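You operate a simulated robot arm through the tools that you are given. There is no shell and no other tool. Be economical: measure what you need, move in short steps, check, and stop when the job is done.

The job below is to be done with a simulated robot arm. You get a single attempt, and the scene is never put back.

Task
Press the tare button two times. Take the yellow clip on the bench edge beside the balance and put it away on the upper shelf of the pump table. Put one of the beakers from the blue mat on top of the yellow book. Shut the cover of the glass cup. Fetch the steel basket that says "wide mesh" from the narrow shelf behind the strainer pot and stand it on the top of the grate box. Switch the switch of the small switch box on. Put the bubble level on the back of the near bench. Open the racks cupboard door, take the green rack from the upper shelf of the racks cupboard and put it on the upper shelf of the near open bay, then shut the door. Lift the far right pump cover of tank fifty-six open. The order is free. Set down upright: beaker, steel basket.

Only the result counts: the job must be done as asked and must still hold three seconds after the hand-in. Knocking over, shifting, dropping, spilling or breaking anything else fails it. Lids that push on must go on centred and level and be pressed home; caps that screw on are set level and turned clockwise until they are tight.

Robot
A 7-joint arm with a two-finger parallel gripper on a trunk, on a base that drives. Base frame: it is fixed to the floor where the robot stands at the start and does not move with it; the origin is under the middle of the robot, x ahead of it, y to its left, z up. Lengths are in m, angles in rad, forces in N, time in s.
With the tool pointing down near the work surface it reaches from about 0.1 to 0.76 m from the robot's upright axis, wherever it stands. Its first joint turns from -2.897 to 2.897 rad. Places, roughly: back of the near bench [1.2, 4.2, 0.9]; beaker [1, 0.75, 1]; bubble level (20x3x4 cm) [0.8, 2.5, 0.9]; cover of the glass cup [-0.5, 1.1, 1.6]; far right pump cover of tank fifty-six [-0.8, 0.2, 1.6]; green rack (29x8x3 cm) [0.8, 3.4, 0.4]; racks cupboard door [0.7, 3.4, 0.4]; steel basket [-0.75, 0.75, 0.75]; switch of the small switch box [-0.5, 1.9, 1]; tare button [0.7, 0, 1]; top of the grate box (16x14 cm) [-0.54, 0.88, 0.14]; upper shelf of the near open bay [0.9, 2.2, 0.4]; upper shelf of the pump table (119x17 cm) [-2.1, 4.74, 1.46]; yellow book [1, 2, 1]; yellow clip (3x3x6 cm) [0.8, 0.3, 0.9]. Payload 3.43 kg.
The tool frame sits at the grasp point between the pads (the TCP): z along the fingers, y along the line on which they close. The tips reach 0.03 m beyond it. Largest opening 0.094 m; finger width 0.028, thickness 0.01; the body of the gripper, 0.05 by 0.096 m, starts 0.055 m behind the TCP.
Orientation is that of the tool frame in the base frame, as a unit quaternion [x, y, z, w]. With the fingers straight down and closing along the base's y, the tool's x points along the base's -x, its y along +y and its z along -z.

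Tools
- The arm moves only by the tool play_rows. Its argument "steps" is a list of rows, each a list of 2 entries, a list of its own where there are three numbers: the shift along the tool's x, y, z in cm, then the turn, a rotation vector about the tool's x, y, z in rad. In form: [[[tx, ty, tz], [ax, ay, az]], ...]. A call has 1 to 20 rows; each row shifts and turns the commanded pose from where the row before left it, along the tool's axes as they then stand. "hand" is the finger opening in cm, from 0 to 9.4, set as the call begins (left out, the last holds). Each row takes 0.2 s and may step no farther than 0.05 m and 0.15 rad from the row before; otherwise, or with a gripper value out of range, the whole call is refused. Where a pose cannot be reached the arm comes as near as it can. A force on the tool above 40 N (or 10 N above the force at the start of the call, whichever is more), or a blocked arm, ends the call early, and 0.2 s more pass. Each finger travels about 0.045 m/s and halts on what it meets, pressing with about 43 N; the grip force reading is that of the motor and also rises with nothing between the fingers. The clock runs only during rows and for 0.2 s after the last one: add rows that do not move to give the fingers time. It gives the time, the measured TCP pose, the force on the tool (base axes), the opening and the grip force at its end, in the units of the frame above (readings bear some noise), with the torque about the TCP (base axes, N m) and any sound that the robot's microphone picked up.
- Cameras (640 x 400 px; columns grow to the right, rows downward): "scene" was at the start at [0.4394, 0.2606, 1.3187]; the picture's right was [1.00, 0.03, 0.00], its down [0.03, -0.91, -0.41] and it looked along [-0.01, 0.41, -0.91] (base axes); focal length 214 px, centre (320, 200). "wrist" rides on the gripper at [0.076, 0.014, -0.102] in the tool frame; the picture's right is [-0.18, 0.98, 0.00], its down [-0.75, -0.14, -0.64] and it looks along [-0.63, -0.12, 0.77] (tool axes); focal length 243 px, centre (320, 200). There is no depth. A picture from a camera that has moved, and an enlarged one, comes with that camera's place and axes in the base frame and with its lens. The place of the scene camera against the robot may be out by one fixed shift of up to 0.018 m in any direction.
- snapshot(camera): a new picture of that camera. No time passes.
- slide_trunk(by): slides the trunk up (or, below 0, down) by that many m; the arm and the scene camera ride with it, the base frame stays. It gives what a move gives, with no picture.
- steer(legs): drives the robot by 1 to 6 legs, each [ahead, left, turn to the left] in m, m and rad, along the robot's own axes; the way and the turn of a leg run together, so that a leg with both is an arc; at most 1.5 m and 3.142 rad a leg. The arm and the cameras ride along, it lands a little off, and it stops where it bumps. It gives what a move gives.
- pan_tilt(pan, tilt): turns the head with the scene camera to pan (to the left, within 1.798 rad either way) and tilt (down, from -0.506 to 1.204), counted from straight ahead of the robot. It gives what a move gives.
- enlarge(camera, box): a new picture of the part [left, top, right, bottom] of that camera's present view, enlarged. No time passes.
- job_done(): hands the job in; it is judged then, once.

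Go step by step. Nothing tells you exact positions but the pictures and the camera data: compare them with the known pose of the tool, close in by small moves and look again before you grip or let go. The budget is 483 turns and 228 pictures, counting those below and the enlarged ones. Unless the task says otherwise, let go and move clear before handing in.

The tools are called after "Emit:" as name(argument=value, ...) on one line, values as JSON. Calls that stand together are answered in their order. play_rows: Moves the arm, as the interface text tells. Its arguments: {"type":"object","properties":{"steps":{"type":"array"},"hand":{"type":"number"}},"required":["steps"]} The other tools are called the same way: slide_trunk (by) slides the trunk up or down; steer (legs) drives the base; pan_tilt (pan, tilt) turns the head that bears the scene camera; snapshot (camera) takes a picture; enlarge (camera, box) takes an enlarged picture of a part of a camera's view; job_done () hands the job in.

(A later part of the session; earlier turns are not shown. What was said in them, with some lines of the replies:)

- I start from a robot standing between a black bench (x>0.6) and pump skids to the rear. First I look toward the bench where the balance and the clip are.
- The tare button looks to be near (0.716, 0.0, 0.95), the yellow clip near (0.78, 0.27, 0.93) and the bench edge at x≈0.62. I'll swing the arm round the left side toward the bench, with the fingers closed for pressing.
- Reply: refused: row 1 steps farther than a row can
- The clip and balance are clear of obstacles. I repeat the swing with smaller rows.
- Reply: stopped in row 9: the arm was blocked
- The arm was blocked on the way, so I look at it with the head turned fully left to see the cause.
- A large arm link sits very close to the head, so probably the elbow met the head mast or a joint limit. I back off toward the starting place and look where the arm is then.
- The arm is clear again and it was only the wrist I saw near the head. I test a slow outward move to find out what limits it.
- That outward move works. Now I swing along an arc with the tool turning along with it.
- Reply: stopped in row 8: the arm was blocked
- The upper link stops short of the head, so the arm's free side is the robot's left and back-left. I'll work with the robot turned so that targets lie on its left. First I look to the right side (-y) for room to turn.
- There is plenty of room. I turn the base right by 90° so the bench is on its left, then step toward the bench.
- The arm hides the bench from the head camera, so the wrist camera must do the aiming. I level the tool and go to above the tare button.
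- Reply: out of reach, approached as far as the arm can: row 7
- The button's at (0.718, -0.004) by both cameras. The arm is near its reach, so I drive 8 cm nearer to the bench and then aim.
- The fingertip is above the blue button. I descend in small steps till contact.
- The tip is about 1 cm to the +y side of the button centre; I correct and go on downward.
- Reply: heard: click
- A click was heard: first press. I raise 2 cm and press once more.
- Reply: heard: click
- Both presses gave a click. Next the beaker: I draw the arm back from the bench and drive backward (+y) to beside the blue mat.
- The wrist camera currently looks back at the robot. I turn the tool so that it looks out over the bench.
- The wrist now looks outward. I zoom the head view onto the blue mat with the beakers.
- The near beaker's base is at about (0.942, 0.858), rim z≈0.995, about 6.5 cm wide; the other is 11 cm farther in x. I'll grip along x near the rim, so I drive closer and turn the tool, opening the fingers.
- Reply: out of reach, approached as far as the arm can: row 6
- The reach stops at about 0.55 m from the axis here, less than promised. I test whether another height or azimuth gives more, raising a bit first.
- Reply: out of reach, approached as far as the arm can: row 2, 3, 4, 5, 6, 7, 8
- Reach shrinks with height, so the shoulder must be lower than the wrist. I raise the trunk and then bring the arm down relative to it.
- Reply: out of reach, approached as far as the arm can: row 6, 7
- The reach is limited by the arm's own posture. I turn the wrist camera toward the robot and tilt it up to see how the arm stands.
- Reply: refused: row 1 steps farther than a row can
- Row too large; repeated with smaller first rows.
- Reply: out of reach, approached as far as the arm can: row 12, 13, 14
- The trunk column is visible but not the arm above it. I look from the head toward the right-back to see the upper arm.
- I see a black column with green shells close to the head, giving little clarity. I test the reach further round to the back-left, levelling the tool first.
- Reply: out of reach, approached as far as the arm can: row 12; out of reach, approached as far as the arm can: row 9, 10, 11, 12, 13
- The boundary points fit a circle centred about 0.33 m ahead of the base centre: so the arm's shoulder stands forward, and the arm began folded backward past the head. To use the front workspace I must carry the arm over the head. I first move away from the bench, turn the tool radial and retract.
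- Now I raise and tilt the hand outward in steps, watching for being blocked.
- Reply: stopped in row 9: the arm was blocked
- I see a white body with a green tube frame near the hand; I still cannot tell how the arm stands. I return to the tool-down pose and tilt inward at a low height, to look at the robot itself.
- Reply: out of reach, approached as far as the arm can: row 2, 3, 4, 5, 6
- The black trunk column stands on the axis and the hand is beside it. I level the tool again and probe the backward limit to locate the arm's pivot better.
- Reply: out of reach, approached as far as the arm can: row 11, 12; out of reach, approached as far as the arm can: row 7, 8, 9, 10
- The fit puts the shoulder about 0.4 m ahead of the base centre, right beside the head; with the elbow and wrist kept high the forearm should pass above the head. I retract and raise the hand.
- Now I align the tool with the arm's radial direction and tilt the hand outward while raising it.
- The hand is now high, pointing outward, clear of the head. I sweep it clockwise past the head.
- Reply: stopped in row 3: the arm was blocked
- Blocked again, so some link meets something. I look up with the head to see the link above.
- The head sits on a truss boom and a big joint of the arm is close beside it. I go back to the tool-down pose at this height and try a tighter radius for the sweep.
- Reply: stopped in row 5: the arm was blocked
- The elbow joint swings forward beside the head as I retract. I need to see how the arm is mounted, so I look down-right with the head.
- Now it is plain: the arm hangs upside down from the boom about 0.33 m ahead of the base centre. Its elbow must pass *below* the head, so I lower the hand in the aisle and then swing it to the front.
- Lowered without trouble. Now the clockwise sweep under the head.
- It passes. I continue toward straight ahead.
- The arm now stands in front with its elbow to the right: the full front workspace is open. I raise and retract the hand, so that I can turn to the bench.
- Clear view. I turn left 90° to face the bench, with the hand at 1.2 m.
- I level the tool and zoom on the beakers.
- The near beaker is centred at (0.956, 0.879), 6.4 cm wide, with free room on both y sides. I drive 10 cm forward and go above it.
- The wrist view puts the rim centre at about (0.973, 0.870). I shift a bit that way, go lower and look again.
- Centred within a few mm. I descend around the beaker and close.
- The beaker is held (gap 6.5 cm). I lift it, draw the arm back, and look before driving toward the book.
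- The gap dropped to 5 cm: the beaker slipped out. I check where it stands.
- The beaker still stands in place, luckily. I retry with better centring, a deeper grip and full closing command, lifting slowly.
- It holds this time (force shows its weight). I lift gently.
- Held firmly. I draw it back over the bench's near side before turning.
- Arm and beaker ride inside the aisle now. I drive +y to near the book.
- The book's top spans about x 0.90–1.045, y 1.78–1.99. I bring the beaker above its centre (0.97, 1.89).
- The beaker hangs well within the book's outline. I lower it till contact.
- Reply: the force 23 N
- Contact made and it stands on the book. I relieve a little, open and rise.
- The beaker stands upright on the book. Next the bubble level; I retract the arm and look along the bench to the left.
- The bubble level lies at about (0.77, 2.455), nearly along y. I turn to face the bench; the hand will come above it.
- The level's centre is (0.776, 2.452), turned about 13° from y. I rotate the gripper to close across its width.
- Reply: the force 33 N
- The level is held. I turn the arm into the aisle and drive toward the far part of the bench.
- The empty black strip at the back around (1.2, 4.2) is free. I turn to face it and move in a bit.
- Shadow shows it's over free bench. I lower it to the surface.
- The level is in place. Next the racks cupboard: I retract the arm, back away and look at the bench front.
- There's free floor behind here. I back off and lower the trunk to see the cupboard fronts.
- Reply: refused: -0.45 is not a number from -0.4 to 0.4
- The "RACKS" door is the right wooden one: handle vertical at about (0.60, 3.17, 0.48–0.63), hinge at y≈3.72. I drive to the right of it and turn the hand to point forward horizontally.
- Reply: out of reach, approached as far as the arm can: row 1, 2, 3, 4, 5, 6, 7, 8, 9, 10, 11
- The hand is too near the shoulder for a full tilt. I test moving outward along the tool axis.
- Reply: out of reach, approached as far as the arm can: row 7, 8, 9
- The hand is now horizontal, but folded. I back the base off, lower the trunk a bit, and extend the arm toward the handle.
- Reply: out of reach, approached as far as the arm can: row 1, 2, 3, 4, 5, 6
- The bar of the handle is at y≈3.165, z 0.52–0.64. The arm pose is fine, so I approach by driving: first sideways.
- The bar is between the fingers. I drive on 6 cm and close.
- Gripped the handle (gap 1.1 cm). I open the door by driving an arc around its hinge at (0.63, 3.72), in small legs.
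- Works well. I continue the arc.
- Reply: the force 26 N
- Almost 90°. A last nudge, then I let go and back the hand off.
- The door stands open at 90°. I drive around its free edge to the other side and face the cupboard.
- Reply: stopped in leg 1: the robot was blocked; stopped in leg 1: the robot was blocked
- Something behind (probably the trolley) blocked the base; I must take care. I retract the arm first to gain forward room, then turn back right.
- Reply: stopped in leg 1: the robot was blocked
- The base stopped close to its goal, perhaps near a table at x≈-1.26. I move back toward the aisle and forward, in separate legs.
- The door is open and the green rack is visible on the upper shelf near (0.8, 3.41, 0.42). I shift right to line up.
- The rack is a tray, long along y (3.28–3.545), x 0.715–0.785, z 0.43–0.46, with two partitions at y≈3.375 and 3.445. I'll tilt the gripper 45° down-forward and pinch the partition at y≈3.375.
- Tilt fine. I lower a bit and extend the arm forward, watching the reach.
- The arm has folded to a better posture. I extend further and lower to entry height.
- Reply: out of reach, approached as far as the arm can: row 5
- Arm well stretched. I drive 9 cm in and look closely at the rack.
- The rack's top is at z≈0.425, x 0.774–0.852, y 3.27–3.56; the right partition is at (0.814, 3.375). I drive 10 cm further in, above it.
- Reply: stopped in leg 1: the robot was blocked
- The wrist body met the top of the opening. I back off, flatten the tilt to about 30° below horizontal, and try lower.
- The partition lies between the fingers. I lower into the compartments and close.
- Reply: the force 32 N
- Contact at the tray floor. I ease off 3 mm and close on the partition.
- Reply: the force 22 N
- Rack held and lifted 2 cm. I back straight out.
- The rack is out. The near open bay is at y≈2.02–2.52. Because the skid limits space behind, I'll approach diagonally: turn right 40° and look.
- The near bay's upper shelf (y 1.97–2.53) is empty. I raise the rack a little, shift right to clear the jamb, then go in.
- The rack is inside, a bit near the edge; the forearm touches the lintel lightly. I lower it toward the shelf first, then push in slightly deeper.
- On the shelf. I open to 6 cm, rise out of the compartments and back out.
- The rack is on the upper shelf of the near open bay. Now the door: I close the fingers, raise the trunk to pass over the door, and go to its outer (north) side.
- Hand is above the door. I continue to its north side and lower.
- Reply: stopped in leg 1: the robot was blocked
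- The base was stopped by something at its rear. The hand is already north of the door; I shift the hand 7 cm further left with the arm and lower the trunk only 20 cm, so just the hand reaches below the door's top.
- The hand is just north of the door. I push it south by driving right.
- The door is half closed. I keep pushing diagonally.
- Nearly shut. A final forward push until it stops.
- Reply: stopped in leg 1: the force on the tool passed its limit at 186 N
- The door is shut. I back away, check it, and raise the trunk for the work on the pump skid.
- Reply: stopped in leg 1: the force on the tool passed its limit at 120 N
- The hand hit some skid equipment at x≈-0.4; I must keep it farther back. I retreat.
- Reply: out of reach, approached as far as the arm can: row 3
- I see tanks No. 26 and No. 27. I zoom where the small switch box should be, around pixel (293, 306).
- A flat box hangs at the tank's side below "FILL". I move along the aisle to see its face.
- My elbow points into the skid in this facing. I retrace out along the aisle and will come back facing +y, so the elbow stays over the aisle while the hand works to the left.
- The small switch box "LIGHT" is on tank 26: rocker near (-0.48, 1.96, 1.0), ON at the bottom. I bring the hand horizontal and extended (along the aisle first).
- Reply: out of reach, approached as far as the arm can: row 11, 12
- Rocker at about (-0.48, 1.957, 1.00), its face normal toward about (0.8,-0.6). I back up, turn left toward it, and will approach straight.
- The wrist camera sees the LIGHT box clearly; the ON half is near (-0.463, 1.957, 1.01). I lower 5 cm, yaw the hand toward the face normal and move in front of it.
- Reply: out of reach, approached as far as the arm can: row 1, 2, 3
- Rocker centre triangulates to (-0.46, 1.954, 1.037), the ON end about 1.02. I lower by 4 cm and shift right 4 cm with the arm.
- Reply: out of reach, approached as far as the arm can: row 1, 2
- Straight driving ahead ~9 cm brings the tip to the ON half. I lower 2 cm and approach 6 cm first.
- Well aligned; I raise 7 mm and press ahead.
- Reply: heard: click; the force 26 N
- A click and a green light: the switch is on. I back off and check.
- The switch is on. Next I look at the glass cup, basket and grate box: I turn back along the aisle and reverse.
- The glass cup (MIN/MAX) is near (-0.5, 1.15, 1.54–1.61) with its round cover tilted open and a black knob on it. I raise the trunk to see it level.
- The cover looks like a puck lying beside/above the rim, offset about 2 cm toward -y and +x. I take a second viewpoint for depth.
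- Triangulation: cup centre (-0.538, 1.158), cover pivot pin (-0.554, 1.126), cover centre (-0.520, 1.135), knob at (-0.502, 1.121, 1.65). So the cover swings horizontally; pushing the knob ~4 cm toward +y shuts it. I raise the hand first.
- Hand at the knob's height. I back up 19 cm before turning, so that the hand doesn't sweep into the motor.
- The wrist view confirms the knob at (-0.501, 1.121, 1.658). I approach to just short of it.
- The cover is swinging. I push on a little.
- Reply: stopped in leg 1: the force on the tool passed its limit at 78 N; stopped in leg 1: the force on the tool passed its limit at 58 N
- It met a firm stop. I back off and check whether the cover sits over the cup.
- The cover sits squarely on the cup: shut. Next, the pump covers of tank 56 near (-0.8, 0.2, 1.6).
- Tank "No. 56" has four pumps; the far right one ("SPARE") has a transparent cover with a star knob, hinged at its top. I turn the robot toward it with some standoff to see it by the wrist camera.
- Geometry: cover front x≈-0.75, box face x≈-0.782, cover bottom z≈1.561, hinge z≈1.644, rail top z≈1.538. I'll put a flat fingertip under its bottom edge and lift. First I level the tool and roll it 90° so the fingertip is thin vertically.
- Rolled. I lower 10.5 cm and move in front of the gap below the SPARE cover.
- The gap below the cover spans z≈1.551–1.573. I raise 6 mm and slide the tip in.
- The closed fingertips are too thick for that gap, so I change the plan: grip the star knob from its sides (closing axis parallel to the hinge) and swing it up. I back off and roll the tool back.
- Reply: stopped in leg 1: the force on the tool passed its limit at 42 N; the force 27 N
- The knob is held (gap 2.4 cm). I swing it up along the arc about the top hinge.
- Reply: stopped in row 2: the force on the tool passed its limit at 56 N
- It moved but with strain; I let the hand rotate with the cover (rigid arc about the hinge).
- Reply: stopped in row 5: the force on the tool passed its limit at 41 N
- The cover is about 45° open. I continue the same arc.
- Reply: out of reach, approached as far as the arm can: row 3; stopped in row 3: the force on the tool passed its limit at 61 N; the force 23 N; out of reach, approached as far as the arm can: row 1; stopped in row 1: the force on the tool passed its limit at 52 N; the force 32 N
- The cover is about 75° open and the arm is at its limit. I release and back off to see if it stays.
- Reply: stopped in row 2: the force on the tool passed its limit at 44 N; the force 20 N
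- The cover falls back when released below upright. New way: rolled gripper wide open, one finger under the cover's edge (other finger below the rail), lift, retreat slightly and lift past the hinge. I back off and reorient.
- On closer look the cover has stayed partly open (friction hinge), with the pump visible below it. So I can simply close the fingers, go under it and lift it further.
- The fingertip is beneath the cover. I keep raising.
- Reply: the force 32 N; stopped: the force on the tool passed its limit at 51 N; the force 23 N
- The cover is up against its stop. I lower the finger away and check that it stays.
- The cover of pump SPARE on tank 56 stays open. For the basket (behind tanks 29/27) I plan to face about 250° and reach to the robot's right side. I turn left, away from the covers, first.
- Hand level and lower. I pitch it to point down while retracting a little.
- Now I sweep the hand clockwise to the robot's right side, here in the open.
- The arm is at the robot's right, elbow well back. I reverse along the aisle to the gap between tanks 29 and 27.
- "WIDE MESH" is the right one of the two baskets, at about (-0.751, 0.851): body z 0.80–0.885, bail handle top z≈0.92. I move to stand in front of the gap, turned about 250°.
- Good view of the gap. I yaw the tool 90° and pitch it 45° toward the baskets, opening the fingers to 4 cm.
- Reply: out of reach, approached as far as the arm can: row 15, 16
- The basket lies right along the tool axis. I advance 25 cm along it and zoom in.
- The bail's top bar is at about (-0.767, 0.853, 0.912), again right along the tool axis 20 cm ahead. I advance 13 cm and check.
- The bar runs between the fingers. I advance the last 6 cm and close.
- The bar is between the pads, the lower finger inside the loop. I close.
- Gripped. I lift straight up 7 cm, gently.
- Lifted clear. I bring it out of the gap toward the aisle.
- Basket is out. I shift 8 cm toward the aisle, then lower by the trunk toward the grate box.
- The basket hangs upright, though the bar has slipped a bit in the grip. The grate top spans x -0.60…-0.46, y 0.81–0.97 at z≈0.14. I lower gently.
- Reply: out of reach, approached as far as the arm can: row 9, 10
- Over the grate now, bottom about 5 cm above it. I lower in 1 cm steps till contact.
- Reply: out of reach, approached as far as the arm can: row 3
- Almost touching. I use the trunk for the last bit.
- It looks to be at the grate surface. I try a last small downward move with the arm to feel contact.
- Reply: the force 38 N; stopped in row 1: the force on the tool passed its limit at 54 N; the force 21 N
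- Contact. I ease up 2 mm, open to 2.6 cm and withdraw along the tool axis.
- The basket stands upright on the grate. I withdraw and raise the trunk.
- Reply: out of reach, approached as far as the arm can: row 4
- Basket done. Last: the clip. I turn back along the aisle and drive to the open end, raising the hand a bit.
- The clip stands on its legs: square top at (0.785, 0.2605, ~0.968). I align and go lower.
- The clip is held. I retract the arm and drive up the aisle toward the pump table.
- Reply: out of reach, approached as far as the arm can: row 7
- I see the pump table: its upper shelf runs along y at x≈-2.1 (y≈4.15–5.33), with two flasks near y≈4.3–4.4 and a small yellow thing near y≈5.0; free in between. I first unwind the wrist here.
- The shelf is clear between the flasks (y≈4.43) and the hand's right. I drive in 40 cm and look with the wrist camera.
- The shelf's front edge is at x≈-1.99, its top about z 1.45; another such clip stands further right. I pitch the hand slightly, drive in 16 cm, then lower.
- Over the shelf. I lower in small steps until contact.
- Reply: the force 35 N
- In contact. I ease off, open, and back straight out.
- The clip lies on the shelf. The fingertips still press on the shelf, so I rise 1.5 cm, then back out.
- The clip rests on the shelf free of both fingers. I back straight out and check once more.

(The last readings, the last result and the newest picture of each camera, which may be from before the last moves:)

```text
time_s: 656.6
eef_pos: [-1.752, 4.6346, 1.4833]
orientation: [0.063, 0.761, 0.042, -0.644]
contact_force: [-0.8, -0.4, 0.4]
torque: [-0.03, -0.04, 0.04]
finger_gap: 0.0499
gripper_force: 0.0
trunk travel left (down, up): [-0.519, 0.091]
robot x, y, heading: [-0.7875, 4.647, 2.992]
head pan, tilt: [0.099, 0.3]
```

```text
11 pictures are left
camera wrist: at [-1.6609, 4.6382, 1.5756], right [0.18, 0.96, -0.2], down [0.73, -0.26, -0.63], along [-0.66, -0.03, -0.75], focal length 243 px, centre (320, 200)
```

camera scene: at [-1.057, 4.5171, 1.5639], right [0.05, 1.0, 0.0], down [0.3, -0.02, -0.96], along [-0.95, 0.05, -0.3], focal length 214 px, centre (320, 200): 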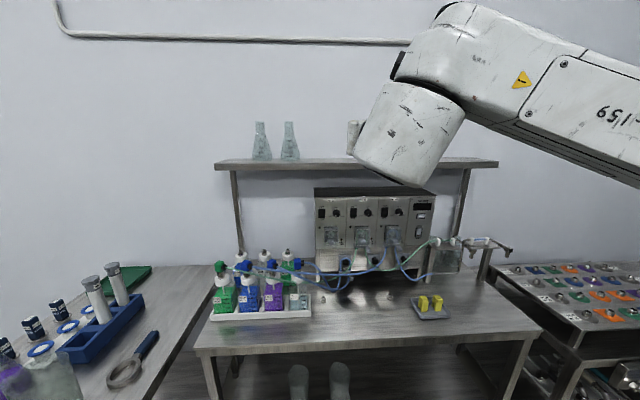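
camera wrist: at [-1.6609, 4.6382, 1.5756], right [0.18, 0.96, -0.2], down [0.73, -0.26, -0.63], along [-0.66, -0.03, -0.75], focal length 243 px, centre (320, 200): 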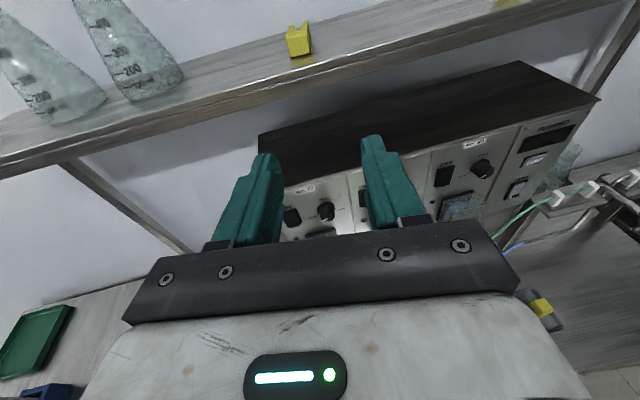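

Emit:
job_done()

```text
The job is handed in.
```

I handed the job in with every task done, but I hit skid equipment, bumped into things and saw a beaker slip along the way.

| Task | Result |
|---|---|
| Tare button | Pressed twice, with a click each time |
| Yellow clip | On the upper shelf of the pump table, lying on its side |
| Beaker | Upright on the yellow book |
| Glass cup cover | Swung shut until it stopped |
| "Wide mesh" basket | Upright on the grate box |
| Small switch box | On, with its green light lit |
| Bubble level | On the back of the near bench |
| Green rack | On the upper shelf of the near open bay, set at an angle |
| Racks cupboard door | Shut |
| Far right pump cover, tank fifty-six | Open; it stayed up right after I let go, but I didn't look at it again before handing in |

- **Skid contact:** the hand hit equipment near tank No. 26 at about 120 N. I saw no damage.
- **Bumps:** the base was blocked four times. One was most likely the trolley and two may have been a side table. I did not see anything move.
- **Beaker:** it slipped out of the grip on the first try but stayed standing in place, and the second grip held.
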